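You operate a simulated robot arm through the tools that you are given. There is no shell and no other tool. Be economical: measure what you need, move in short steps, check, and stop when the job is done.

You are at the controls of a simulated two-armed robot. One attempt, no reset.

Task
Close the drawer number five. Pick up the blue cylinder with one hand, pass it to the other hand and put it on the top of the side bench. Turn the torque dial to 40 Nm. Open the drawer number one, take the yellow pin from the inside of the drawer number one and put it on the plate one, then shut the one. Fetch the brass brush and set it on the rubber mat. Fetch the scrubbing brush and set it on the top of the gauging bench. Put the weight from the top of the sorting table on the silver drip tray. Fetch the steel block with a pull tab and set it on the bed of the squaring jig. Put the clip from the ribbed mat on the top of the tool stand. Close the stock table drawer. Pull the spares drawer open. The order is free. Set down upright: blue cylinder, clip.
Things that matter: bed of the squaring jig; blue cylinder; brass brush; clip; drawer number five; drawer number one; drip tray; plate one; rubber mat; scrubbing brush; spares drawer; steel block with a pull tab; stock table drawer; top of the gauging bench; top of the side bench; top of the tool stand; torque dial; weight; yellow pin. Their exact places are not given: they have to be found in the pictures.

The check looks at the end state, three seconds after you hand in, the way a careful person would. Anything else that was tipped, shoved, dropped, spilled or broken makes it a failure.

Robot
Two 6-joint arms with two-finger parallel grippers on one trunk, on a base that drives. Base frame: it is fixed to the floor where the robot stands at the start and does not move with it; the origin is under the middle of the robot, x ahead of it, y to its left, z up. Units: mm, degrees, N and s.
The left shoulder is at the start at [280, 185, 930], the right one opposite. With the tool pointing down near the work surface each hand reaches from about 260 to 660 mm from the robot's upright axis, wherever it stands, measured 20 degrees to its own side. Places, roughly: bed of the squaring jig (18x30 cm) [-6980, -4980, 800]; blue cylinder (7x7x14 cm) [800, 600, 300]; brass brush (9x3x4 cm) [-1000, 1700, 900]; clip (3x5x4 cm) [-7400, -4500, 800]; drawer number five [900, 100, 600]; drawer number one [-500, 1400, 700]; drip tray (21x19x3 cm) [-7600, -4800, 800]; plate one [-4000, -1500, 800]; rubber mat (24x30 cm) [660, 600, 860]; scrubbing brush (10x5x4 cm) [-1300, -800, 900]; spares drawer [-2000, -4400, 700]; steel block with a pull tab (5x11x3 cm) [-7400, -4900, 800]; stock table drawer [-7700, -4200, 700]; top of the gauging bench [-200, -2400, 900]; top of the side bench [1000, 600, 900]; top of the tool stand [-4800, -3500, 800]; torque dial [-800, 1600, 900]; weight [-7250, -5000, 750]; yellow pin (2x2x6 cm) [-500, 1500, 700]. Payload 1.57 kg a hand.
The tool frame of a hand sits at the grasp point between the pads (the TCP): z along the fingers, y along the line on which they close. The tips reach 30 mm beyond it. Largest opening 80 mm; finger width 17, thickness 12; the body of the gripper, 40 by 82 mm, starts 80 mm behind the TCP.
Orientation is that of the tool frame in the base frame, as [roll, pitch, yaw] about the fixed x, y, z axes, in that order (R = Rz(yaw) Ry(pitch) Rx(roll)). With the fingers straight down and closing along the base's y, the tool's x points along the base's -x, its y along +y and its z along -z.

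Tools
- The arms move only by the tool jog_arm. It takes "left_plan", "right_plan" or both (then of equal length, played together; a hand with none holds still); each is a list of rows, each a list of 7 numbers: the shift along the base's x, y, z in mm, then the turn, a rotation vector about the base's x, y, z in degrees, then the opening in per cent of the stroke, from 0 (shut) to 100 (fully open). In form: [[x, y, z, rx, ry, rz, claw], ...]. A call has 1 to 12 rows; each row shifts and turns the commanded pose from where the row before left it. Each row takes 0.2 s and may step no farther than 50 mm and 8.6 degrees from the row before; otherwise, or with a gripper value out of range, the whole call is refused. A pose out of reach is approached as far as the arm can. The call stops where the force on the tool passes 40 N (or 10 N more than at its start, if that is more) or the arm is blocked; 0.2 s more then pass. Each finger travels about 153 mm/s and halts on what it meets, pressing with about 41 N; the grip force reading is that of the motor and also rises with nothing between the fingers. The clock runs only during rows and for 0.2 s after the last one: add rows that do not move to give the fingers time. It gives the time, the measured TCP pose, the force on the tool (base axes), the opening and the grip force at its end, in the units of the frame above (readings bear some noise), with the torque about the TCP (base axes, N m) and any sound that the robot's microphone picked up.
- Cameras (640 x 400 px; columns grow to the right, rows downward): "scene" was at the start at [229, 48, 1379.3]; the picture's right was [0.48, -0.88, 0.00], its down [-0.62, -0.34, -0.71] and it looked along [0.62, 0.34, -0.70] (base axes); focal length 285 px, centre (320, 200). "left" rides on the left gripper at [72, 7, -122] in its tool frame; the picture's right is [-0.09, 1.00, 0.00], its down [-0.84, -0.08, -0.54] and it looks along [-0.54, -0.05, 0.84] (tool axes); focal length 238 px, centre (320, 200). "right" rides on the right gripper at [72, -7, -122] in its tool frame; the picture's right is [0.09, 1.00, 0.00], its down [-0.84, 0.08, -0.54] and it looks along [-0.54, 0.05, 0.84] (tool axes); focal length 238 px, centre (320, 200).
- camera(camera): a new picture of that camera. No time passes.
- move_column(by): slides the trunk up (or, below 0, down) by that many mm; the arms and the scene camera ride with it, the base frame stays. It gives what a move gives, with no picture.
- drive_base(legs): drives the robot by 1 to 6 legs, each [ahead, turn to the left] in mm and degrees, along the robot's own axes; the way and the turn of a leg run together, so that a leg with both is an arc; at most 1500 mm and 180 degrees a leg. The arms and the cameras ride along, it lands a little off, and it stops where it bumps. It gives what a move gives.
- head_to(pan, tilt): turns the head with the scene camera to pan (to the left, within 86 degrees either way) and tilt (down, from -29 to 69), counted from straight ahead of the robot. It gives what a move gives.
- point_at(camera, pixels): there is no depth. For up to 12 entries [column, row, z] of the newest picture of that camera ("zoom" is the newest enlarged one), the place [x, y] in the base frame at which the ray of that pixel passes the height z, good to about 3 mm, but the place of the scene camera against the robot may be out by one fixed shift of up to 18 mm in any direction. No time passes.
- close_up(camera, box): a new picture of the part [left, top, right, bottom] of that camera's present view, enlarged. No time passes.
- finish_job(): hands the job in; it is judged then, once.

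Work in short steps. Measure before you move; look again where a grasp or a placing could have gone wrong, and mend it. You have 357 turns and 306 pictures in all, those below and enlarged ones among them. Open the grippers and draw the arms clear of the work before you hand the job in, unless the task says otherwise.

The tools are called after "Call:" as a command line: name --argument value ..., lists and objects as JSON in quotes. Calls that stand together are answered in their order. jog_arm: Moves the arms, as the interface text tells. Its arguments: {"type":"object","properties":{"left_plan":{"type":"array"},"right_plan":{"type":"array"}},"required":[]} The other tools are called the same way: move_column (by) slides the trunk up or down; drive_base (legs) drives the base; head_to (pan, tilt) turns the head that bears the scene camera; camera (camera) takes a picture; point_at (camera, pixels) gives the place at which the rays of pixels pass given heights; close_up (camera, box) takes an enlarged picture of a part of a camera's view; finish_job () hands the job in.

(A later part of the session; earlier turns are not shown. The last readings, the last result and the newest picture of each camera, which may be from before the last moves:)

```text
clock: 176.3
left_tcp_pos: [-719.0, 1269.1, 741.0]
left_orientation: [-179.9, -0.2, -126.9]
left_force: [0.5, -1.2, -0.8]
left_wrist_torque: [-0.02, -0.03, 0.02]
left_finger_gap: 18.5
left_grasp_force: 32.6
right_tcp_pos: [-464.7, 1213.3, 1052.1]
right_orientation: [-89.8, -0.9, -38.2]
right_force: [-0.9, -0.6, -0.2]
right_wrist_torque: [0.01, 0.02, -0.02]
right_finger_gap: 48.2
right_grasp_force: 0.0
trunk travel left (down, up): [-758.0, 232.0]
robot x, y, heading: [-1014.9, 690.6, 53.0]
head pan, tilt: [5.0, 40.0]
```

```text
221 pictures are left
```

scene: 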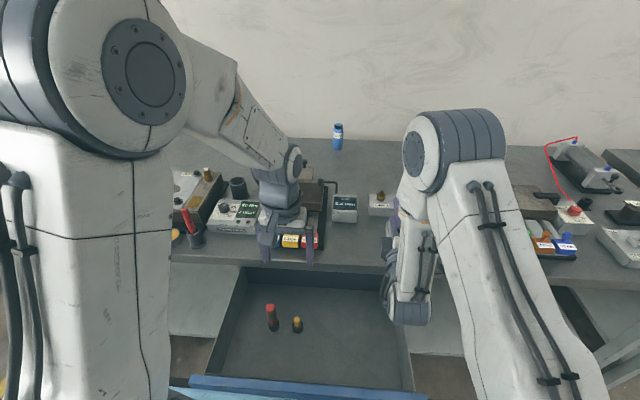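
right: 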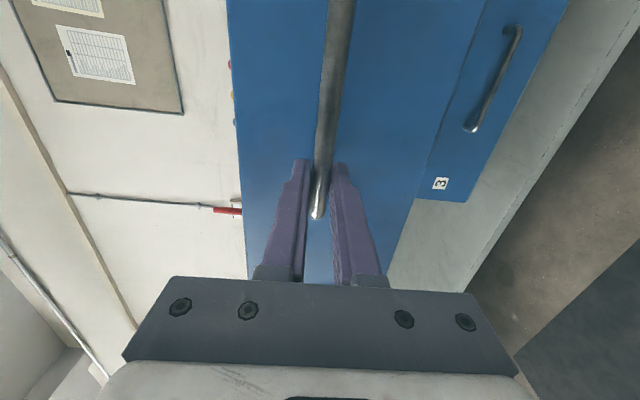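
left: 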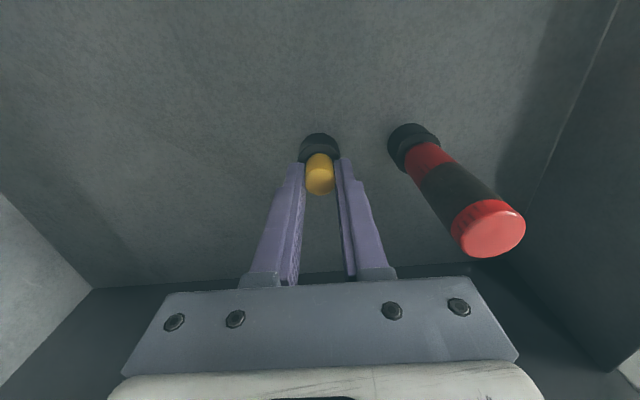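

Pin gripped (18.5 mm). Lift straight up.

Call:
jog_arm --left_plan '[[0, 0, 12, 0, 0, 0, 0], [0, 0, 15, 0, 0, 0, 0], [0, 0, 20, 0, 0, 0, 0], [0, 0, 30, 0, 0, 0, 0], [0, 0, 40, 0, 0, 0, 0], [0, 0, 40, 0, 0, 0, 0], [0, 0, 40, 0, 0, 0, 0], [0, 0, 40, 0, 0, 0, 0]]'

Call:
camera --camera "left"

Call:
close_up --camera "scene" --box '[180, 160, 420, 360]'

```text
clock: 178.1
left_tcp_pos: [-719.4, 1269.6, 979.9]
left_orientation: [179.9, -0.2, -126.9]
left_force: [0.2, 0.5, -0.6]
left_wrist_torque: [0.03, 0.02, 0.01]
left_finger_gap: 18.1
left_grasp_force: 32.6
right_tcp_pos: [-464.6, 1214.1, 1052.0]
right_orientation: [-89.8, -0.9, -38.1]
right_force: [0.1, -0.4, -0.2]
right_wrist_torque: [0.0, 0.02, 0.03]
right_finger_gap: 48.4
right_grasp_force: 0.0
trunk travel left (down, up): [-758.0, 232.0]
robot x, y, heading: [-1016.0, 691.4, 53.3]
head pan, tilt: [5.0, 40.0]
```

```text
220 pictures are left
```

left: 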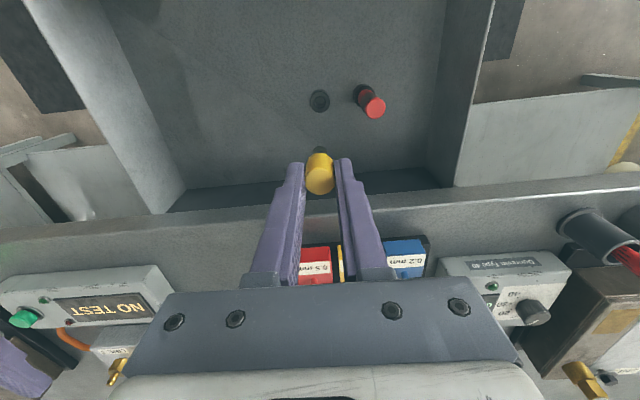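

```text
2.00 times, centred on (300, 260) of scene
```

zoom: 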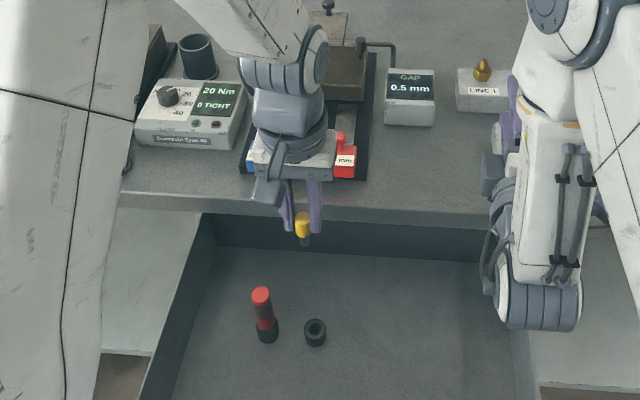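

Pin is in hand. To shut the drawer with the right fist, I back out ~400 mm shifting ~100 left, so the fist faces the panel beside the handle.

Call:
drive_base --legs '[[0, -14], [-420, 0], [0, 15]]'

Call:
jog_arm --right_plan '[[0, 0, 0, 0, 0, 0, 0], [0, 0, 0, 0, 0, 0, 0]]'

Call:
move_column --by -272

Call:
camera --camera "right"

Call:
camera --camera "scene"

```text
clock: 182.4
left_tcp_pos: [-1052.2, 1007.2, 979.1]
left_orientation: [180.0, -0.2, -126.1]
left_force: [0.2, 1.2, -0.7]
left_wrist_torque: [0.04, -0.02, -0.01]
left_finger_gap: 18.4
left_grasp_force: 32.5
right_tcp_pos: [-797.0, 957.8, 1051.5]
right_orientation: [-89.8, -0.9, -37.5]
right_force: [0.7, 0.6, -0.2]
right_wrist_torque: [0.0, -0.01, -0.03]
right_finger_gap: 48.2
right_grasp_force: 0.0
trunk travel left (down, up): [-758.0, 232.0]
robot x, y, heading: [-1339.1, 430.2, 53.9]
head pan, tilt: [5.0, 40.0]
```

```text
clock: 183.0
left_tcp_pos: [-1052.3, 1009.4, 979.6]
left_orientation: [-180.0, -0.2, -126.1]
left_force: [-0.5, -0.9, -0.6]
left_wrist_torque: [-0.02, 0.01, -0.02]
left_finger_gap: 18.4
left_grasp_force: 32.3
right_tcp_pos: [-796.7, 956.6, 1052.5]
right_orientation: [-89.8, -1.0, -37.5]
right_force: [-0.2, 0.3, 0.5]
right_wrist_torque: [-0.01, -0.03, 0.0]
right_finger_gap: 0.2
right_grasp_force: 21.5
trunk travel left (down, up): [-758.0, 232.0]
robot x, y, heading: [-1343.7, 430.1, 54.2]
head pan, tilt: [5.0, 40.0]
```

```text
clock: 185.8
left_tcp_pos: [-1052.6, 1006.9, 708.1]
left_orientation: [-180.0, -0.2, -126.2]
left_force: [-1.4, 0.0, -0.8]
left_wrist_torque: [-0.02, 0.01, 0.02]
left_finger_gap: 18.1
left_grasp_force: 32.8
right_tcp_pos: [-797.8, 957.3, 780.3]
right_orientation: [-89.8, -0.8, -37.5]
right_force: [-0.7, 0.1, 1.0]
right_wrist_torque: [0.01, -0.04, 0.02]
right_finger_gap: 0.0
right_grasp_force: 21.0
trunk travel left (down, up): [-486.0, 504.0]
robot x, y, heading: [-1340.8, 426.5, 54.0]
head pan, tilt: [5.0, 40.0]
```

```text
218 pictures are left
```

right: 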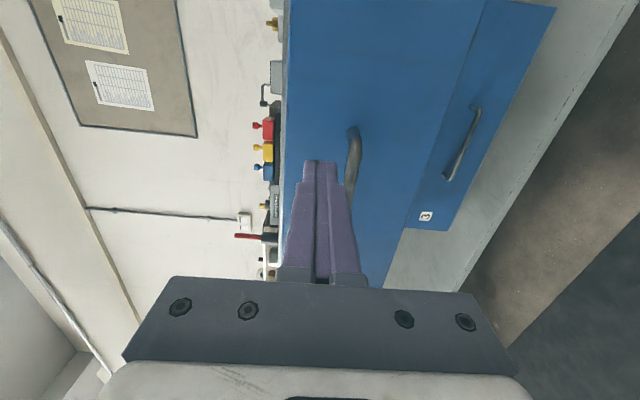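

```text
217 pictures are left
```

scene: 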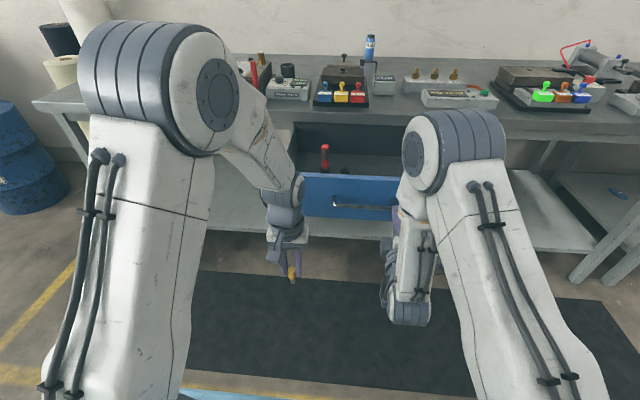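

The fist is beside/above the handle's right end, on the panel. I drive ahead 340 pushing the drawer.

Call:
drive_base --legs '[[345, 0]]'

Call:
camera --camera "right"

Call:
camera --camera "scene"

```text
clock: 188.0
left_tcp_pos: [-849.1, 1287.3, 706.3]
left_orientation: [179.9, -0.2, -126.3]
left_force: [-0.1, -0.6, -0.9]
left_wrist_torque: [0.04, -0.01, 0.01]
left_finger_gap: 18.5
left_grasp_force: 33.2
right_tcp_pos: [-595.4, 1234.6, 780.2]
right_orientation: [-89.8, -0.8, -37.6]
right_force: [0.1, 0.5, 0.5]
right_wrist_torque: [0.0, -0.01, -0.01]
right_finger_gap: 0.2
right_grasp_force: 21.0
trunk travel left (down, up): [-486.0, 504.0]
robot x, y, heading: [-1138.8, 704.3, 54.2]
head pan, tilt: [5.0, 40.0]
```

```text
216 pictures are left
```

right: 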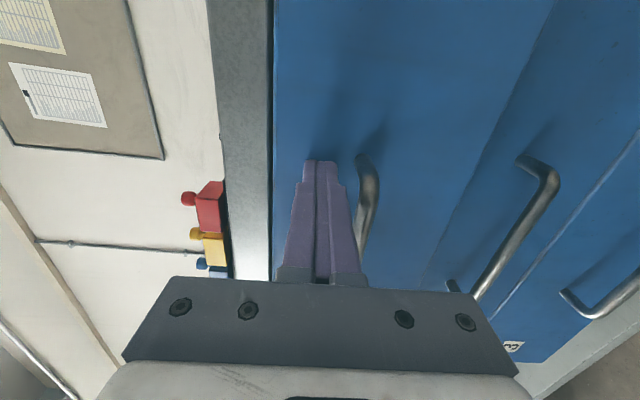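

```text
215 pictures are left
```

scene: 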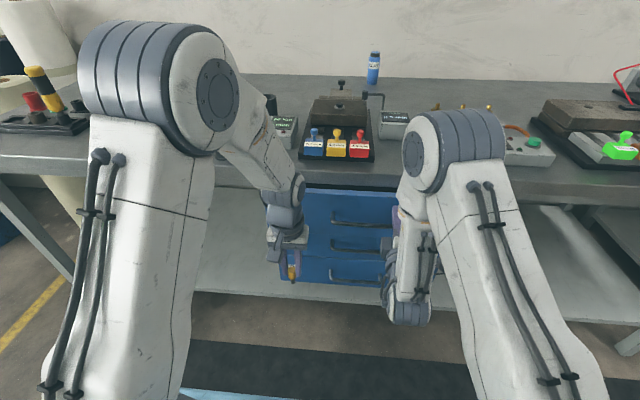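

About 40 mm remain. Drive 32 more, then push with arm for force.

Call:
drive_base --legs '[[32, 0]]'

Call:
jog_arm --right_plan '[[3, 4, 0, 0, 0, 0, 0], [3, 4, 0, 0, 0, 0, 0], [3, 4, 0, 0, 0, 0, 0], [3, 4, 0, 0, 0, 0, 0]]'

Call:
camera --camera "right"

```text
clock: 188.8
left_tcp_pos: [-830.9, 1313.6, 707.9]
left_orientation: [-179.9, -0.2, -126.3]
left_force: [0.4, -0.1, 0.2]
left_wrist_torque: [-0.01, -0.05, 0.0]
left_finger_gap: 18.6
left_grasp_force: 32.7
right_tcp_pos: [-575.5, 1261.7, 780.8]
right_orientation: [-89.8, -0.9, -37.6]
right_force: [0.7, 0.0, -0.8]
right_wrist_torque: [0.02, 0.0, 0.0]
right_finger_gap: 0.0
right_grasp_force: 21.0
trunk travel left (down, up): [-486.0, 504.0]
robot x, y, heading: [-1121.1, 729.7, 53.7]
head pan, tilt: [5.0, 40.0]
```

```text
clock: 189.7
left_tcp_pos: [-830.9, 1312.7, 707.5]
left_orientation: [-180.0, -0.2, -126.2]
left_force: [0.5, 0.3, 0.1]
left_wrist_torque: [-0.01, 0.02, 0.02]
left_finger_gap: 18.2
left_grasp_force: 33.2
right_tcp_pos: [-569.4, 1270.6, 780.1]
right_orientation: [-90.0, -0.8, -37.9]
right_force: [-10.3, -14.8, 7.7]
right_wrist_torque: [0.23, -0.11, 0.15]
right_finger_gap: 0.0
right_grasp_force: 21.3
right hand out of reach, approached as far as the arm can: row 4
trunk travel left (down, up): [-486.0, 504.0]
robot x, y, heading: [-1121.4, 733.6, 54.0]
head pan, tilt: [5.0, 40.0]
stopped in row 4 (right hand): the force on the tool passed its limit at 52 N (the readings are from after the stop); the commanded pose is now the measured one
```

```text
214 pictures are left
```

right: 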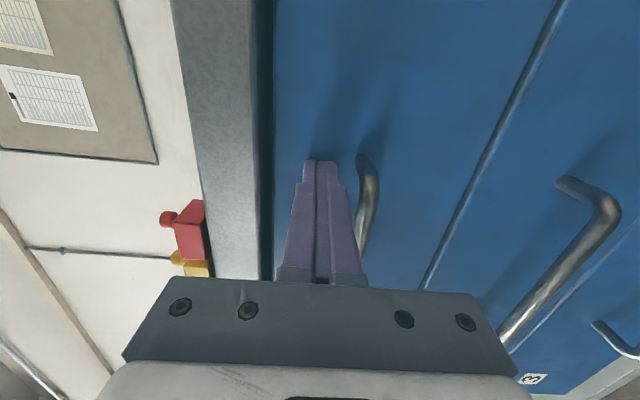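

Drawer 1 is closed. I back off, raise the trunk, fold the right hand tool-down and shift left 400 for the dial.

Call:
drive_base --legs '[[-330, 0]]'

Call:
move_column --by 280

Call:
jog_arm --right_plan '[[-11, -15, 3, -6.63, 4.82, 0, 60], [-11, -15, 3, -6.63, 4.82, 0, 60], [-11, -15, 3, -6.63, 4.82, 0, 60], [-11, -15, 3, -6.63, 4.82, 0, 60], [-11, -15, 3, -6.63, 4.82, 0, 60], [-11, -15, 3, -6.63, 4.82, 0, 60], [-11, -15, 3, -6.63, 4.82, 0, 60], [-11, -15, 3, -6.63, 4.82, 0, 60], [-11, -15, 3, -6.63, 4.82, 0, 60], [-11, -15, 3, -6.63, 4.82, 0, 60], [-11, -15, 3, -6.63, 4.82, 0, 60]]'

Call:
drive_base --legs '[[0, 90], [400, 0], [0, -90]]'

Call:
camera --camera "scene"

```text
clock: 191.9
left_tcp_pos: [-1027.0, 1041.2, 707.1]
left_orientation: [-179.9, -0.2, -126.2]
left_force: [0.6, -0.3, 0.0]
left_wrist_torque: [0.0, -0.01, -0.01]
left_finger_gap: 18.4
left_grasp_force: 32.7
right_tcp_pos: [-766.4, 999.8, 777.9]
right_orientation: [-90.1, -0.9, -37.9]
right_force: [-0.4, 0.1, 0.2]
right_wrist_torque: [0.01, 0.01, 0.0]
right_finger_gap: 0.0
right_grasp_force: 21.0
trunk travel left (down, up): [-486.0, 504.0]
robot x, y, heading: [-1315.0, 462.9, 53.8]
head pan, tilt: [5.0, 40.0]
```

```text
clock: 194.7
left_tcp_pos: [-1027.2, 1042.3, 986.9]
left_orientation: [-180.0, -0.2, -126.1]
left_force: [-0.5, 0.1, -1.0]
left_wrist_torque: [0.02, -0.04, -0.01]
left_finger_gap: 18.7
left_grasp_force: 33.1
right_tcp_pos: [-766.3, 1000.1, 1059.0]
right_orientation: [-90.2, -0.9, -37.8]
right_force: [-0.8, -0.9, -0.4]
right_wrist_torque: [0.02, -0.03, 0.02]
right_finger_gap: 0.1
right_grasp_force: 21.4
trunk travel left (down, up): [-766.0, 224.0]
robot x, y, heading: [-1319.5, 461.4, 54.0]
head pan, tilt: [5.0, 40.0]
```

```text
clock: 197.1
left_tcp_pos: [-1027.1, 1041.8, 987.5]
left_orientation: [-180.0, -0.2, -126.3]
left_force: [0.0, 0.1, -0.4]
left_wrist_torque: [-0.03, 0.0, -0.02]
left_finger_gap: 18.5
left_grasp_force: 32.6
right_tcp_pos: [-871.2, 856.1, 1089.5]
right_orientation: [-176.9, -3.3, -35.4]
right_force: [-0.2, 0.3, 0.5]
right_wrist_torque: [0.0, 0.0, 0.02]
right_finger_gap: 48.0
right_grasp_force: 0.1
right hand out of reach, approached as far as the arm can: row 2, 3, 8
trunk travel left (down, up): [-766.0, 224.0]
robot x, y, heading: [-1319.0, 464.4, 54.2]
head pan, tilt: [5.0, 40.0]
```

```text
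clock: 207.3
left_tcp_pos: [-1354.1, 1278.7, 987.1]
left_orientation: [-180.0, -0.2, -125.9]
left_force: [0.8, -0.1, -2.2]
left_wrist_torque: [-0.02, 0.06, 0.01]
left_finger_gap: 18.5
left_grasp_force: 33.0
right_tcp_pos: [-1197.3, 1093.6, 1090.0]
right_orientation: [-176.9, -3.3, -35.1]
right_force: [-0.5, 0.2, -0.3]
right_wrist_torque: [0.04, -0.01, 0.02]
right_finger_gap: 47.9
right_grasp_force: 0.0
trunk travel left (down, up): [-766.0, 224.0]
robot x, y, heading: [-1641.1, 695.9, 53.9]
head pan, tilt: [5.0, 40.0]
```

```text
213 pictures are left
```

scene: 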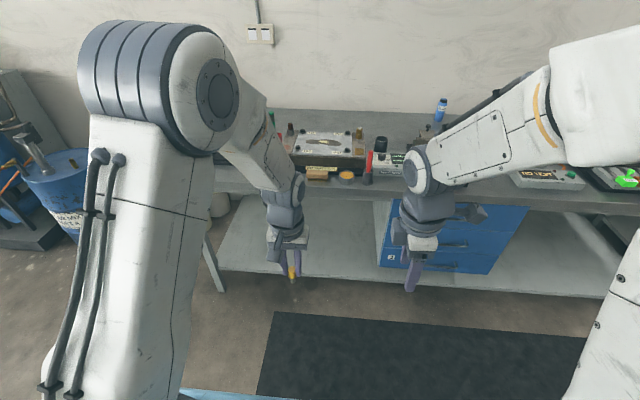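

I level the right hand, move the left hand (with pin) left/back and up, then drive ahead 630.

Call:
jog_arm --left_plan '[[-45, 2, 30, 0, 0, 0, 0], [-45, 2, 30, 0, 0, 0, 0], [-45, 2, 30, 0, 0, 0, 0], [-45, 2, 30, 0, 0, 0, 0]]' --right_plan '[[0, 0, 0, -0.63, 4.46, 0, 60], [0, 0, 0, 0, 0, 0, 60], [0, 0, 0, 0, 0, 0, 60], [0, 0, 0, 0, 0, 0, 60]]'

Call:
drive_base --legs '[[630, 0]]'

Call:
camera --camera "right"

Call:
camera --camera "scene"

```text
refused: row 1 steps farther than a row can; nothing moved
```

```text
clock: 210.8
left_tcp_pos: [-989.1, 1788.4, 986.9]
left_orientation: [-179.9, -0.1, -125.8]
left_force: [-0.3, 0.1, 0.1]
left_wrist_torque: [0.02, 0.03, 0.01]
left_finger_gap: 0.1
left_grasp_force: 21.3
right_tcp_pos: [-831.4, 1605.7, 1088.0]
right_orientation: [-176.8, -3.4, -35.0]
right_force: [-1.6, -0.8, -0.6]
right_wrist_torque: [0.01, 0.02, 0.01]
right_finger_gap: 47.9
right_grasp_force: 0.0
trunk travel left (down, up): [-766.0, 224.0]
robot x, y, heading: [-1273.5, 1205.3, 54.3]
head pan, tilt: [5.0, 40.0]
```

```text
212 pictures are left
```

right: 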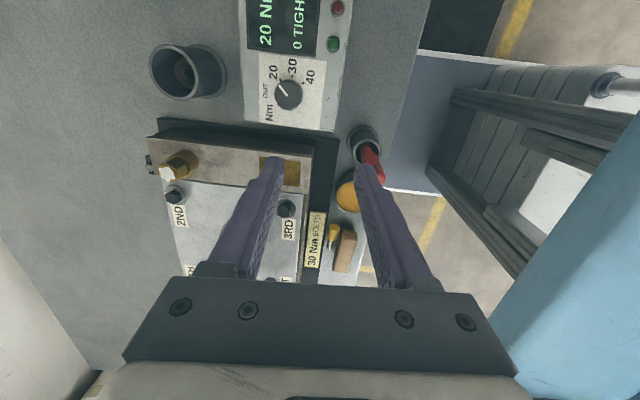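

```text
211 pictures are left
```

scene: 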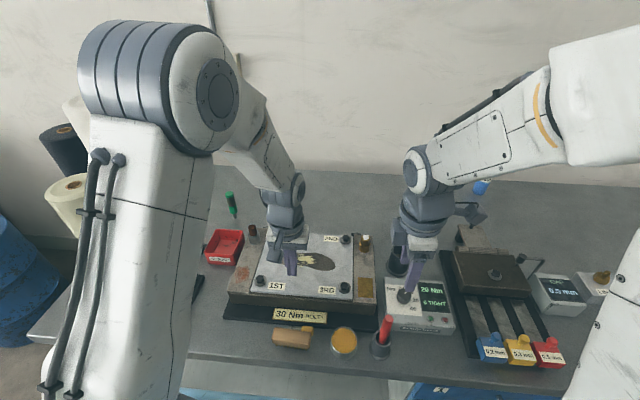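

My arm call was refused (step too long) but the drive ran, and the left hand lost the pin (gap 0). I look closely for the pin and any disturbance.

Call:
close_up --camera "scene" --box '[190, 200, 420, 370]'

Call:
close_up --camera "right" --box '[280, 160, 420, 290]'

Call:
camera --camera "left"

```text
2.35 times, centred on (305, 285) of scene
```

zoom: 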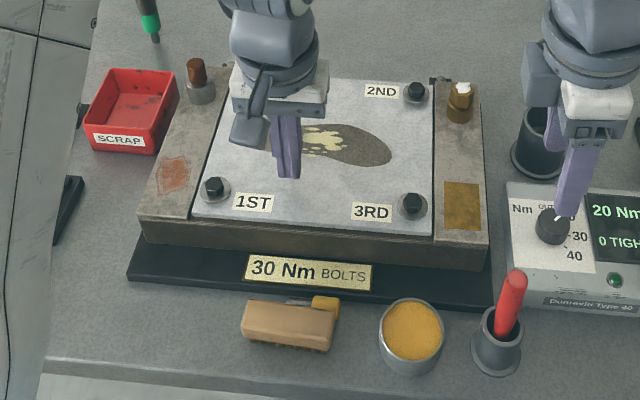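

```text
3.08 times, centred on (350, 225) of right
```

zoom: 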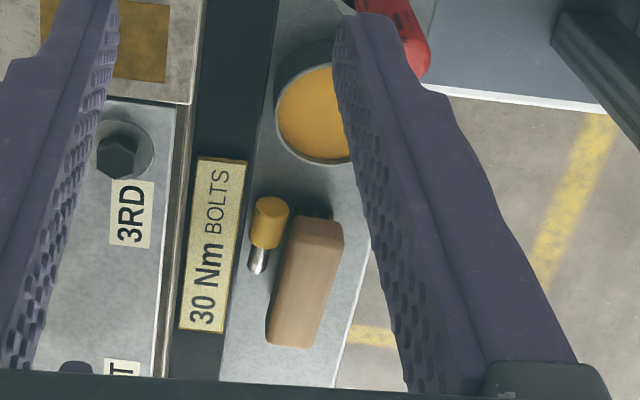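

```text
208 pictures are left
```

left: 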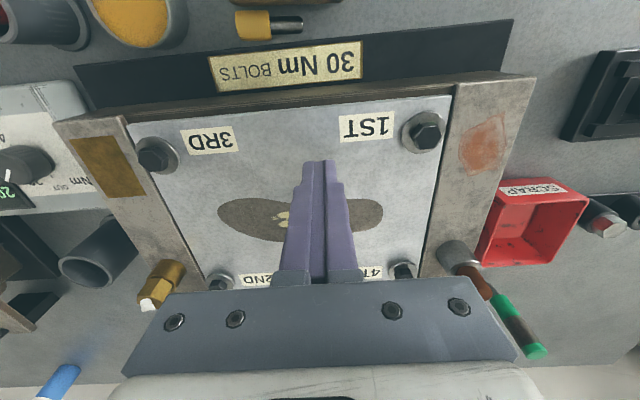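

The pin lies on the bench between the brush and the fixture, retrievable; nothing else seems disturbed. First the dial: level the right hand and measure the knob at (290,95).

Call:
jog_arm --right_plan '[[0, 0, 0, -0.63, 4.46, 0, 75]]'

Call:
camera --camera "right"

Call:
close_up --camera "right" --box '[240, 50, 340, 150]'

```text
clock: 211.2
left_tcp_pos: [-987.7, 1790.4, 987.8]
left_orientation: [180.0, -0.1, -125.8]
left_force: [-0.8, -0.4, -0.4]
left_wrist_torque: [0.02, 0.0, -0.04]
left_finger_gap: 0.0
left_grasp_force: 21.0
right_tcp_pos: [-830.5, 1606.0, 1088.8]
right_orientation: [-180.0, 0.1, -35.0]
right_force: [0.6, -0.1, 0.3]
right_wrist_torque: [0.02, 0.02, 0.01]
right_finger_gap: 60.1
right_grasp_force: 0.1
trunk travel left (down, up): [-766.0, 224.0]
robot x, y, heading: [-1272.3, 1207.6, 54.3]
head pan, tilt: [5.0, 40.0]
```

```text
207 pictures are left
```

right: 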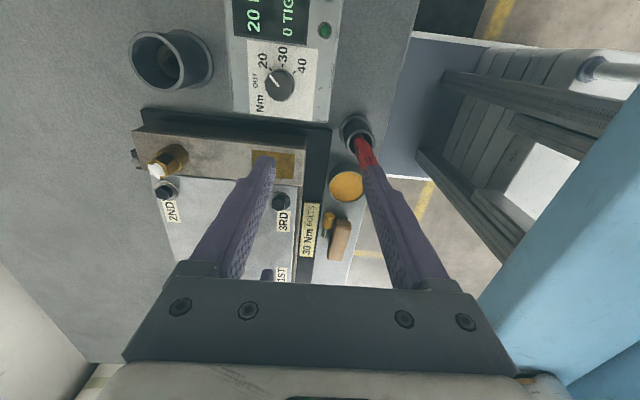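

```text
4.00 times, centred on (290, 100) of right
```

zoom: 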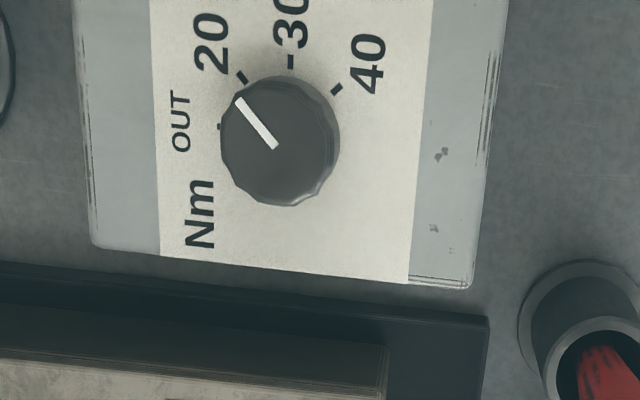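

Ticks: pointer at 20 now; 40 is ≈78° clockwise. Knob centre at px (280,85). I locate it.

Call:
point_at --camera "right" --pixels '[[280, 85, 900], [280, 85, 915], [280, 85, 930]]'

```text
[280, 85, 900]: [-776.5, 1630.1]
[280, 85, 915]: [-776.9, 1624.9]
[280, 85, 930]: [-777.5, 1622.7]
```

Knob at ≈(-777,1626). I move above it at z≈980 and check.

Call:
jog_arm --right_plan '[[27, 10, -30, 0, 0, 0, 75], [26.5, 10, -30, 0, 0, 0, 75], [0, 0, -45, 0, 0, 0, 75]]'

Call:
camera --camera "right"

Call:
close_up --camera "scene" --box '[350, 220, 480, 350]'

```text
clock: 212.0
left_tcp_pos: [-987.4, 1789.1, 986.6]
left_orientation: [-180.0, -0.1, -125.9]
left_force: [0.1, -0.2, 0.1]
left_wrist_torque: [0.03, 0.0, -0.02]
left_finger_gap: 0.0
left_grasp_force: 20.9
right_tcp_pos: [-777.3, 1623.5, 984.1]
right_orientation: [-179.8, 0.0, -34.9]
right_force: [-0.4, -0.4, -0.4]
right_wrist_torque: [0.02, 0.03, 0.03]
right_finger_gap: 60.1
right_grasp_force: 0.1
trunk travel left (down, up): [-766.0, 224.0]
robot x, y, heading: [-1274.0, 1207.4, 54.1]
head pan, tilt: [5.0, 40.0]
```

```text
205 pictures are left
```

right: 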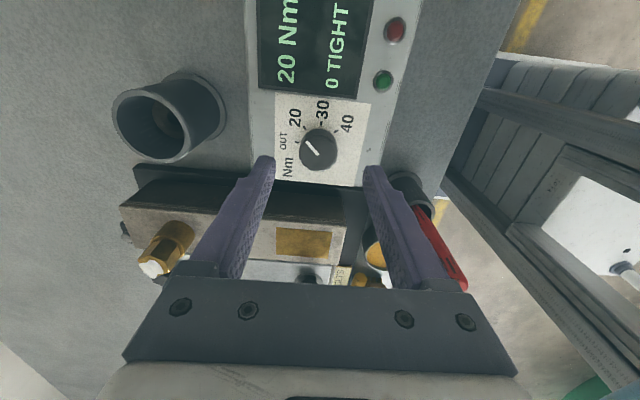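

```text
3.08 times, centred on (415, 285) of scene
```

zoom: 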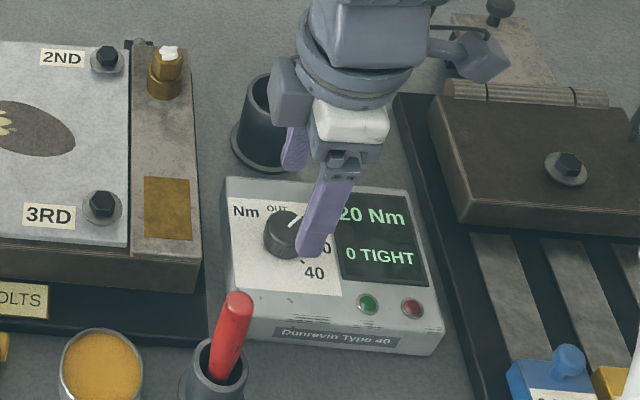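

Knob top z≈918, 3 mm to the right. I descend to TCP z≈934 and close on it.

Call:
jog_arm --right_plan '[[2.5, -1.7, -30, 0, 0, 0, 75], [0, 0, -20, 0, 0, 0, 75], [0, 0, 0, 0, 0, 0, 30], [0, 0, 0, 0, 0, 0, 0], [0, 0, 0, 0, 0, 0, 0]]'

Call:
camera --camera "right"

```text
clock: 213.2
left_tcp_pos: [-987.4, 1789.3, 986.4]
left_orientation: [180.0, 0.0, -125.8]
left_force: [0.5, 1.0, 0.2]
left_wrist_torque: [-0.01, -0.02, 0.0]
left_finger_gap: 0.1
left_grasp_force: 21.1
right_tcp_pos: [-775.0, 1623.7, 933.1]
right_orientation: [-179.8, 0.0, -34.9]
right_force: [3.5, 2.8, -9.5]
right_wrist_torque: [0.11, -0.27, -0.02]
right_finger_gap: 32.0
right_grasp_force: 40.5
trunk travel left (down, up): [-766.0, 224.0]
robot x, y, heading: [-1275.9, 1208.1, 54.4]
head pan, tilt: [5.0, 40.0]
```

```text
203 pictures are left
```

right: 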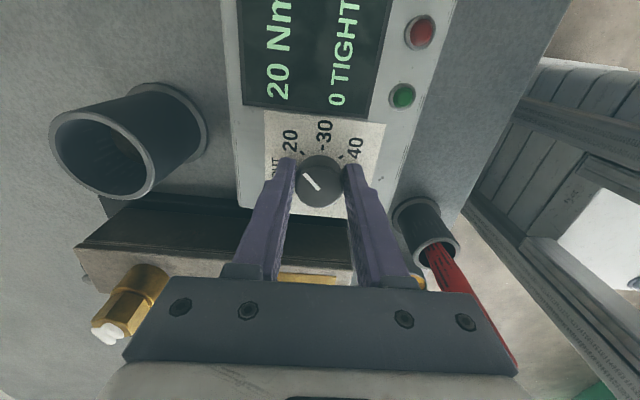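

Knob gripped (32 mm). I turn it clockwise 72° in steps, then read the display.

Call:
jog_arm --right_plan '[[0, 0, 0, 0, 0, -8, 0], [0, 0, 0, 0, 0, -8, 0], [0, 0, 0, 0, 0, -8, 0], [0, 0, 0, 0, 0, -8, 0], [0, 0, 0, 0, 0, -8, 0], [0, 0, 0, 0, 0, -8, 0], [0, 0, 0, 0, 0, -8, 0], [0, 0, 0, 0, 0, -8, 0], [0, 0, 0, 0, 0, -8, 0]]'

Call:
camera --camera "right"

Call:
close_up --camera "scene" --box '[370, 260, 470, 350]'

```text
clock: 215.1
left_tcp_pos: [-989.2, 1789.8, 987.2]
left_orientation: [-180.0, 0.0, -125.8]
left_force: [-0.5, -0.1, 0.1]
left_wrist_torque: [-0.02, 0.01, -0.04]
left_finger_gap: 0.0
left_grasp_force: 21.7
right_tcp_pos: [-779.0, 1621.9, 933.7]
right_orientation: [180.0, -0.4, -101.1]
right_force: [-5.8, 0.8, 2.0]
right_wrist_torque: [0.81, 0.5, 0.01]
right_finger_gap: 31.7
right_grasp_force: 39.9
trunk travel left (down, up): [-766.0, 224.0]
robot x, y, heading: [-1273.5, 1206.6, 54.3]
head pan, tilt: [5.0, 40.0]
stopped in row 9 (right hand): the force on the tool passed its limit at 41 N (the readings are from after the stop); the commanded pose is now the measured one
```

```text
202 pictures are left
```

right: 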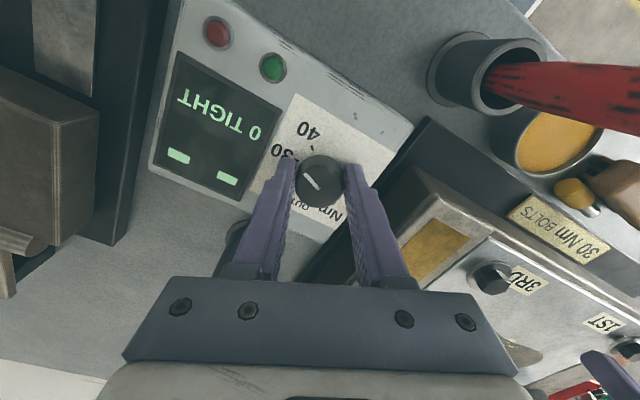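

```text
4.44 times, centred on (420, 305) of scene
```

zoom: 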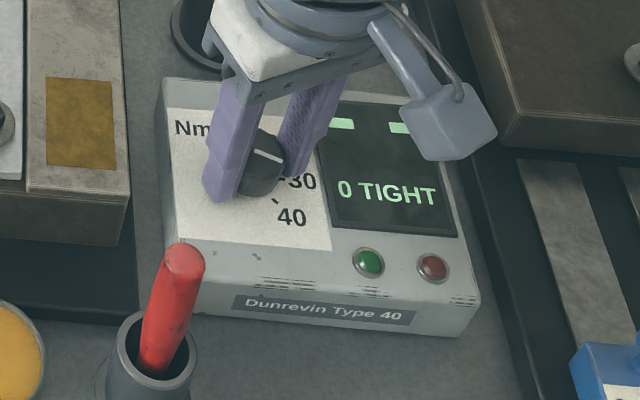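

Display is between values; remaining ≈12°. The commanded pose was reset, so I continue turning in 4° steps.

Call:
jog_arm --right_plan '[[0, 0, 0, 0, 0, -4, 0], [0, 0, 0, 0, 0, -4, 0], [0, 0, 0, 0, 0, -4, 0]]'

Call:
close_up --camera "scene" --box '[370, 260, 470, 350]'

Call:
camera --camera "right"

```text
clock: 215.9
left_tcp_pos: [-989.6, 1789.1, 987.0]
left_orientation: [-179.9, -0.1, -125.8]
left_force: [0.7, 0.8, -0.1]
left_wrist_torque: [0.01, 0.01, 0.03]
left_finger_gap: 0.1
left_grasp_force: 20.8
right_tcp_pos: [-779.7, 1622.9, 934.4]
right_orientation: [-180.0, -0.4, -113.3]
right_force: [-25.6, 8.5, 8.3]
right_wrist_torque: [0.58, 0.5, 0.09]
right_finger_gap: 31.8
right_grasp_force: 40.0
trunk travel left (down, up): [-766.0, 224.0]
robot x, y, heading: [-1272.9, 1209.4, 54.4]
head pan, tilt: [5.0, 40.0]
```

```text
4.44 times, centred on (420, 305) of scene
```

zoom: 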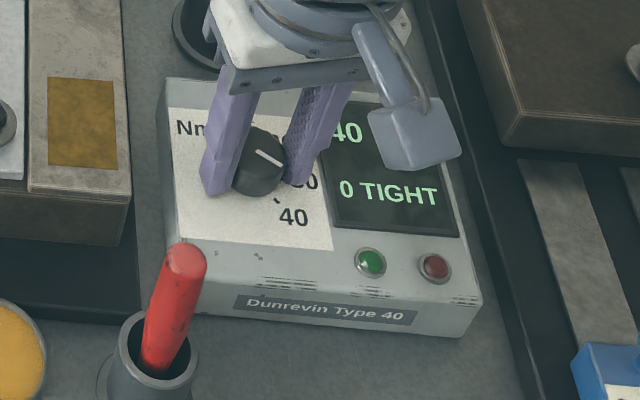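

```text
199 pictures are left
```

right: 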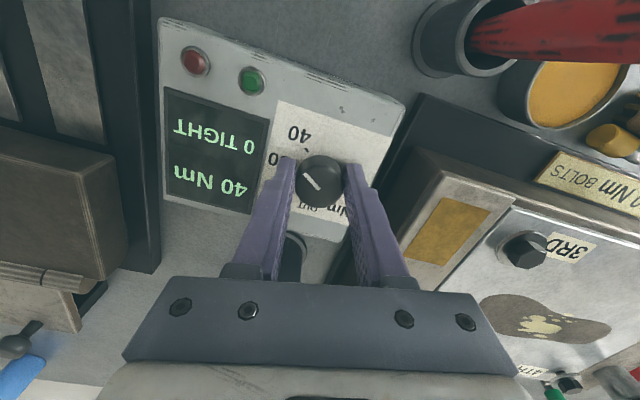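

Display reads 40 Nm, pointer about 5–7° short of the tick's centre. I turn 5° more with a slight shift to relieve side force.

Call:
jog_arm --right_plan '[[-2, 0.7, 0, 0, 0, -3, 0], [0, 0, 0, 0, 0, -3, 0]]'

Call:
camera --camera "right"

```text
clock: 216.5
left_tcp_pos: [-988.0, 1789.4, 986.8]
left_orientation: [-179.9, -0.1, -125.7]
left_force: [0.6, 0.1, 0.2]
left_wrist_torque: [-0.03, 0.01, 0.0]
left_finger_gap: 0.0
left_grasp_force: 21.9
right_tcp_pos: [-779.5, 1623.2, 933.4]
right_orientation: [-179.9, -0.5, -119.3]
right_force: [-13.9, 5.4, 11.5]
right_wrist_torque: [-0.88, 0.73, 0.03]
right_finger_gap: 31.7
right_grasp_force: 40.5
trunk travel left (down, up): [-766.0, 224.0]
robot x, y, heading: [-1274.0, 1205.6, 54.4]
head pan, tilt: [5.0, 40.0]
```

```text
198 pictures are left
```

right: 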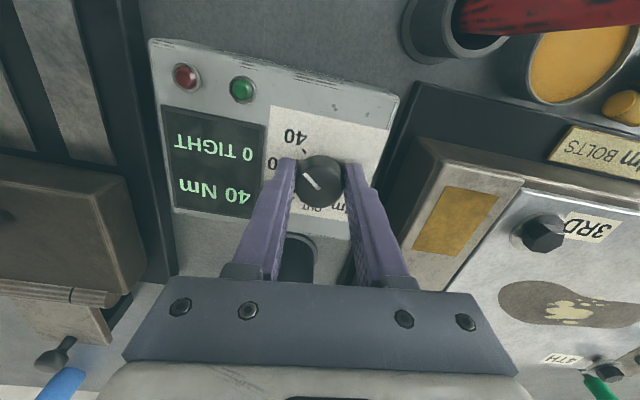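

Still 40 Nm and well aligned. Release and rise.

Call:
jog_arm --right_plan '[[0, 0, 0, 0, 0, 0, 75], [0, 0, 0, 0, 0, 0, 75], [0, 0, 30, 0, 0, 0, 75], [0, 0, 45, 0, 0, 0, 75], [0, 0, 45, 0, 0, 0, 75]]'

Call:
camera --camera "right"

```text
clock: 217.7
left_tcp_pos: [-989.2, 1789.5, 986.4]
left_orientation: [180.0, -0.1, -125.8]
left_force: [-0.1, -0.1, -0.3]
left_wrist_torque: [0.01, 0.04, 0.0]
left_finger_gap: 0.0
left_grasp_force: 21.2
right_tcp_pos: [-781.1, 1622.8, 1052.4]
right_orientation: [-179.9, -0.3, -119.3]
right_force: [0.3, 0.4, -1.0]
right_wrist_torque: [0.01, -0.03, 0.04]
right_finger_gap: 60.2
right_grasp_force: 0.1
trunk travel left (down, up): [-766.0, 224.0]
robot x, y, heading: [-1276.9, 1210.5, 54.7]
head pan, tilt: [5.0, 40.0]
```

```text
197 pictures are left
```

right: 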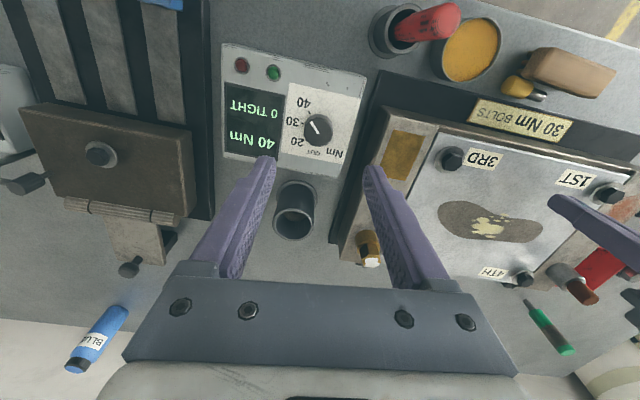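

I zoom on the knob to verify the pointer.

Call:
close_up --camera "right" --box '[270, 80, 370, 160]'

Call:
close_up --camera "scene" --box '[380, 270, 450, 330]'

```text
5.00 times, centred on (320, 120) of right
```

zoom: 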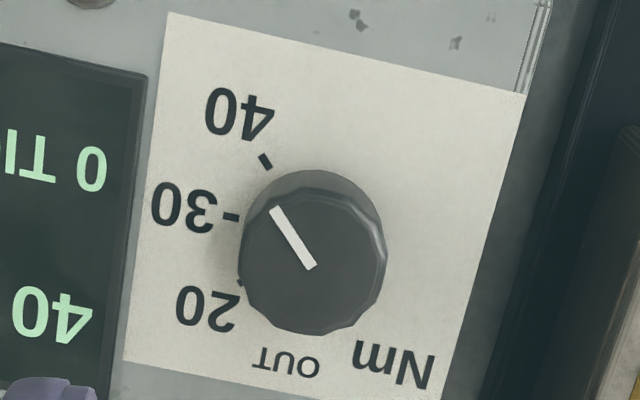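

```text
6.67 times, centred on (415, 300) of scene
```

zoom: 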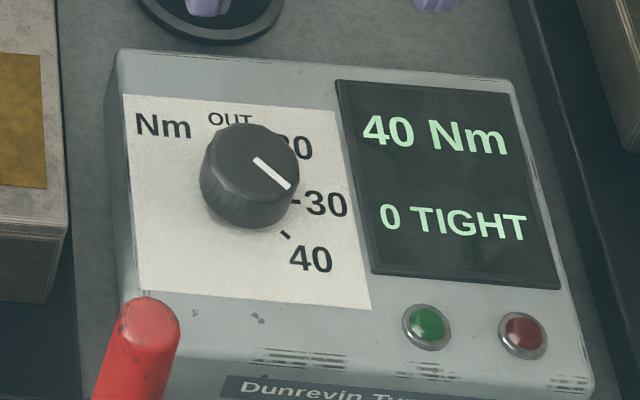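

Dial reads 40 Nm with the pointer on the mark. Next the pin and brush: I measure them with the right camera view.

Call:
close_up --camera "right" --box '[480, 20, 640, 120]'

Call:
point_at --camera "right" --pixels '[[517, 85, 870], [541, 95, 866], [532, 68, 890], [610, 84, 890], [573, 67, 900], [470, 50, 880], [580, 195, 890]]'

```text
4.00 times, centred on (560, 70) of right
```

zoom: 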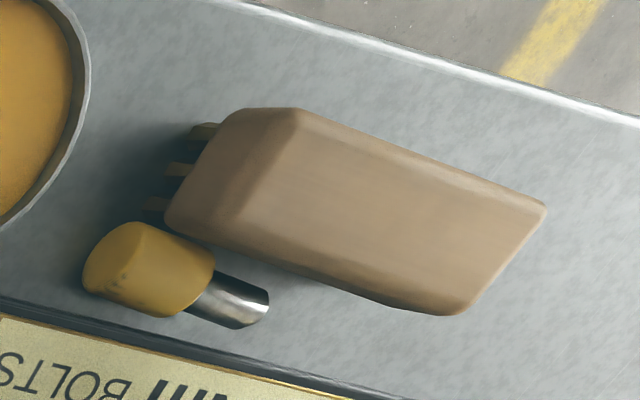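

```text
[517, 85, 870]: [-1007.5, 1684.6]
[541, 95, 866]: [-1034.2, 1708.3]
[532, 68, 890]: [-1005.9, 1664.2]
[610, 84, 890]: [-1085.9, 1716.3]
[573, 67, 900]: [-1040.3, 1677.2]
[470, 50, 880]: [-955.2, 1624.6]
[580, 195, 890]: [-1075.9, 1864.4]
```

Brush first with the left hand, gripping its left half (away from the pin), closing across its width. I raise the left hand, turn it +93° and bring it above.

Call:
jog_arm --left_plan '[[0, 0, 40, 0, 0, 0, 62], [-7, -8, 20, 0, 0, 8.45, 62], [-7, -8, 0, 0, 0, 8.45, 62], [-7, -8, 0, 0, 0, 8.45, 62], [-7, -8, 0, 0, 0, 8.45, 62], [-7, -8, 0, 0, 0, 8.45, 62], [-7, -8, 0, 0, 0, 8.45, 62], [-7, -8, 0, 0, 0, 8.45, 62], [-7, -8, 0, 0, 0, 8.45, 62], [-7, -8, 0, 0, 0, 8.45, 62], [-7, -7, 0, 0, 0, 8.45, 62], [-7, -7, 0, 0, 0, 8.45, 62]]'

Call:
camera --camera "left"

```text
clock: 220.3
left_tcp_pos: [-1066.4, 1703.5, 1047.2]
left_orientation: [-180.0, -0.1, -32.7]
left_force: [-0.6, -0.8, -0.7]
left_wrist_torque: [-0.01, 0.01, 0.0]
left_finger_gap: 49.7
left_grasp_force: 0.1
right_tcp_pos: [-781.5, 1623.5, 1052.5]
right_orientation: [-180.0, -0.4, -119.3]
right_force: [0.9, 0.7, 0.4]
right_wrist_torque: [-0.03, 0.01, 0.0]
right_finger_gap: 60.0
right_grasp_force: 0.0
trunk travel left (down, up): [-766.0, 224.0]
robot x, y, heading: [-1275.5, 1205.1, 54.5]
head pan, tilt: [5.0, 40.0]
```

```text
193 pictures are left
```

left: 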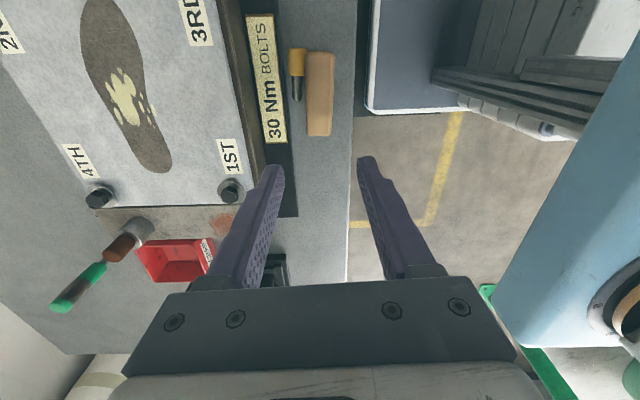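

The brush is aligned with the tool; I locate it: px (320,55)–(320,133).

Call:
point_at --camera "left" --pixels '[[320, 115, 895], [320, 95, 895], [308, 132, 895], [332, 135, 895], [297, 98, 870]]'

```text
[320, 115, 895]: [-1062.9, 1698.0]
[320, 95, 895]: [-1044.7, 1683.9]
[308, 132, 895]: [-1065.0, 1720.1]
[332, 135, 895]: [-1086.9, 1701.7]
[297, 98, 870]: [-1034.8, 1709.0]
```

Shift (3,-4), descend to z≈945, check.

Call:
jog_arm --left_plan '[[3, -4, -40, 0, 0, 0, 62], [0, 0, -40, 0, 0, 0, 62], [0, 0, -22, 0, 0, 0, 62]]'

Call:
camera --camera "left"

Call:
close_up --camera "scene" --box '[220, 260, 380, 380]'

```text
clock: 221.1
left_tcp_pos: [-1063.1, 1700.3, 945.7]
left_orientation: [-180.0, 0.0, -32.8]
left_force: [-0.3, 0.4, 0.0]
left_wrist_torque: [-0.01, 0.02, 0.0]
left_finger_gap: 49.2
left_grasp_force: 0.0
right_tcp_pos: [-780.6, 1623.9, 1053.3]
right_orientation: [-179.9, -0.4, -119.3]
right_force: [0.0, 0.0, -0.5]
right_wrist_torque: [-0.02, -0.01, 0.0]
right_finger_gap: 60.0
right_grasp_force: 0.1
trunk travel left (down, up): [-766.0, 224.0]
robot x, y, heading: [-1274.3, 1209.6, 54.3]
head pan, tilt: [5.0, 40.0]
```

```text
192 pictures are left
```

left: 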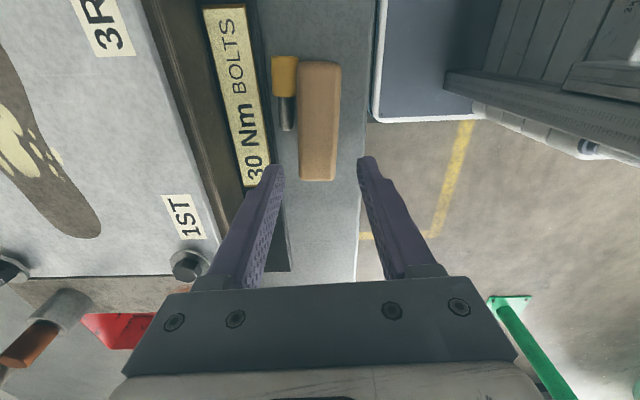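

```text
3.33 times, centred on (300, 320) of scene
```

zoom: 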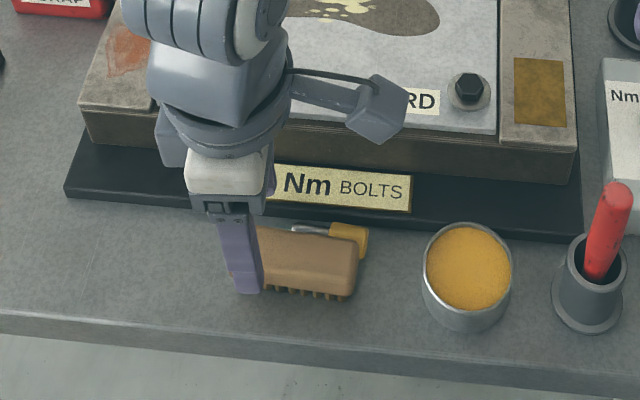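

Centred. I narrow to ~44 mm and descend to TCP z≈912, then close.

Call:
jog_arm --left_plan '[[2, -1.3, -10, 0, 0, 0, 55], [0, 0, -12, 0, 0, 0, 55], [0, 0, -12, 0, 0, 0, 55], [0, 0, 0, 0, 0, 0, 20], [0, 0, 0, 0, 0, 0, 0], [0, 0, 0, 0, 0, 0, 0]]'

Call:
camera --camera "left"

```text
clock: 222.5
left_tcp_pos: [-1060.8, 1698.8, 911.2]
left_orientation: [-179.9, -0.1, -32.8]
left_force: [1.2, 0.2, 3.7]
left_wrist_torque: [0.06, -0.08, -0.01]
left_finger_gap: 29.3
left_grasp_force: 38.7
right_tcp_pos: [-779.7, 1622.9, 1054.0]
right_orientation: [-180.0, -0.4, -119.3]
right_force: [-0.3, 0.5, 0.6]
right_wrist_torque: [-0.02, -0.06, -0.01]
right_finger_gap: 60.3
right_grasp_force: 0.0
trunk travel left (down, up): [-766.0, 224.0]
robot x, y, heading: [-1275.5, 1210.3, 54.5]
head pan, tilt: [5.0, 40.0]
```

```text
190 pictures are left
```

left: 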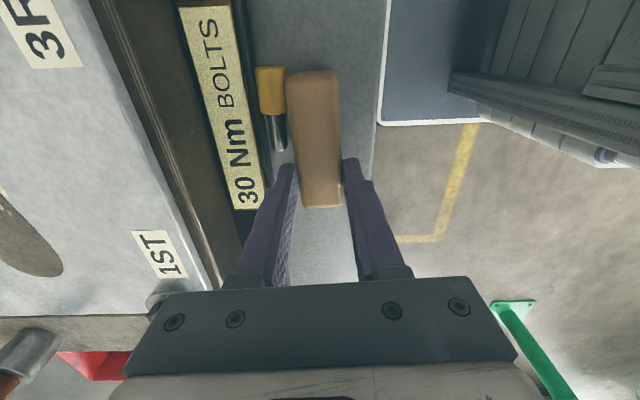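

Brush gripped (29 mm). Lift and move it left/up out of the way.

Call:
jog_arm --left_plan '[[0, 0, 20, 0, 0, 0, 0], [0, 0, 45, 0, 0, 0, 0], [0, 0, 45, 0, 0, 0, 0], [0, 0, 40, 0, 0, 0, 0], [-38, 10, 0, 0, 0, 0, 0], [-38, 10, 0, 0, 0, 0, 0], [-38, 10, 0, 0, 0, 0, 0], [-38, 10, 0, 0, 0, 0, 0]]'

Call:
camera --camera "left"

Call:
camera --camera "scene"

```text
clock: 224.3
left_tcp_pos: [-1208.3, 1750.0, 1069.3]
left_orientation: [179.9, -0.3, -32.9]
left_force: [0.1, 0.5, -0.5]
left_wrist_torque: [0.01, 0.02, -0.04]
left_finger_gap: 29.2
left_grasp_force: 38.8
left hand out of reach, approached as far as the arm can: row 6, 7, 8
right_tcp_pos: [-780.7, 1623.8, 1053.6]
right_orientation: [180.0, -0.4, -119.3]
right_force: [0.2, -0.4, -0.3]
right_wrist_torque: [0.0, -0.03, 0.0]
right_finger_gap: 59.8
right_grasp_force: 0.0
trunk travel left (down, up): [-766.0, 224.0]
robot x, y, heading: [-1275.8, 1204.8, 54.3]
head pan, tilt: [5.0, 40.0]
```

```text
189 pictures are left
```

left: 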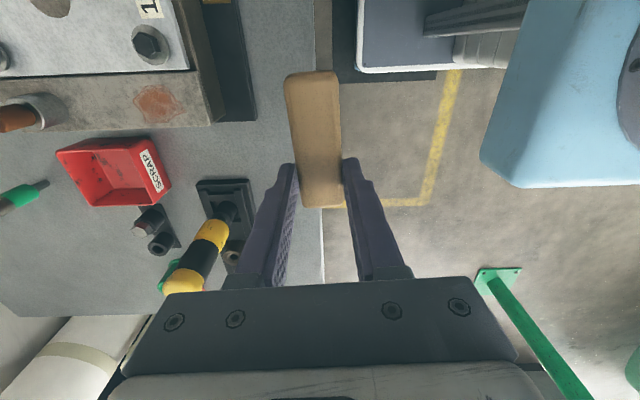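

```text
188 pictures are left
```

scene: 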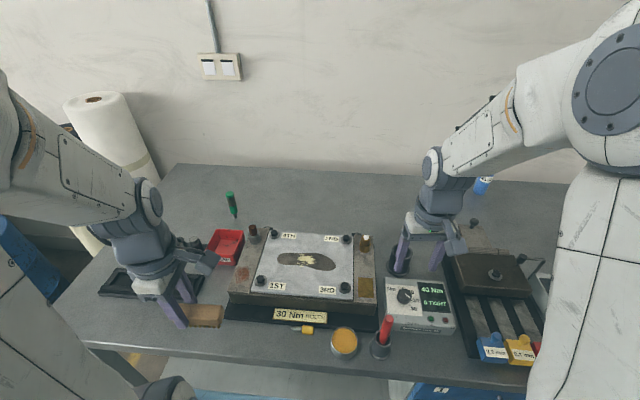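

Brush held; the pin remains at (308,329). I bring the right hand over it, turning +86°.

Call:
jog_arm --right_plan '[[-23, 6.6, 0, 0, 0, 8.6, 50], [-23, 6.6, 0, 0, 0, 8.6, 50], [-23, 6.6, 0, 0, 0, 8.6, 50], [-23, 6.6, 0, 0, 0, 8.6, 50], [-23, 6.6, 0, 0, 0, 8.6, 50], [-23, 6.6, 0, 0, 0, 8.6, 50], [-23, 6.6, 0, 0, 0, 8.6, 50], [-23, 6.6, 0, 0, 0, 8.6, 50], [-23, 6.6, 0, 0, 0, 8.6, 50], [-23, 6.6, 0, 0, 0, 8.6, 50]]'

Call:
camera --camera "right"

```text
clock: 226.5
left_tcp_pos: [-1206.3, 1750.0, 1069.5]
left_orientation: [179.9, -0.1, -32.9]
left_force: [-0.1, 0.2, -0.9]
left_wrist_torque: [-0.02, 0.02, 0.02]
left_finger_gap: 29.0
left_grasp_force: 38.3
right_tcp_pos: [-1010.6, 1688.6, 1051.7]
right_orientation: [180.0, -0.4, -33.2]
right_force: [0.0, -0.7, -0.8]
right_wrist_torque: [0.01, -0.03, -0.03]
right_finger_gap: 40.2
right_grasp_force: 0.1
trunk travel left (down, up): [-766.0, 224.0]
robot x, y, heading: [-1276.0, 1206.2, 54.3]
head pan, tilt: [5.0, 40.0]
```

```text
187 pictures are left
```

right: 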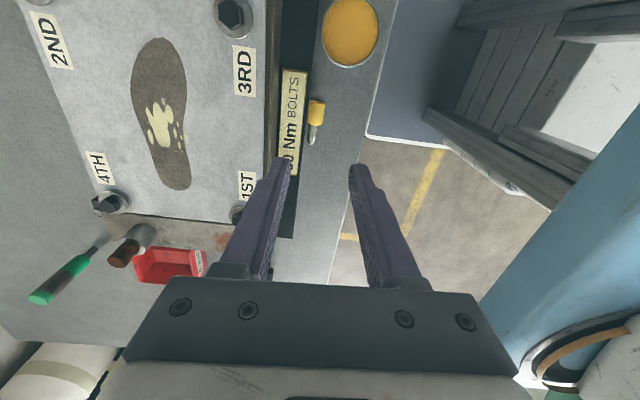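

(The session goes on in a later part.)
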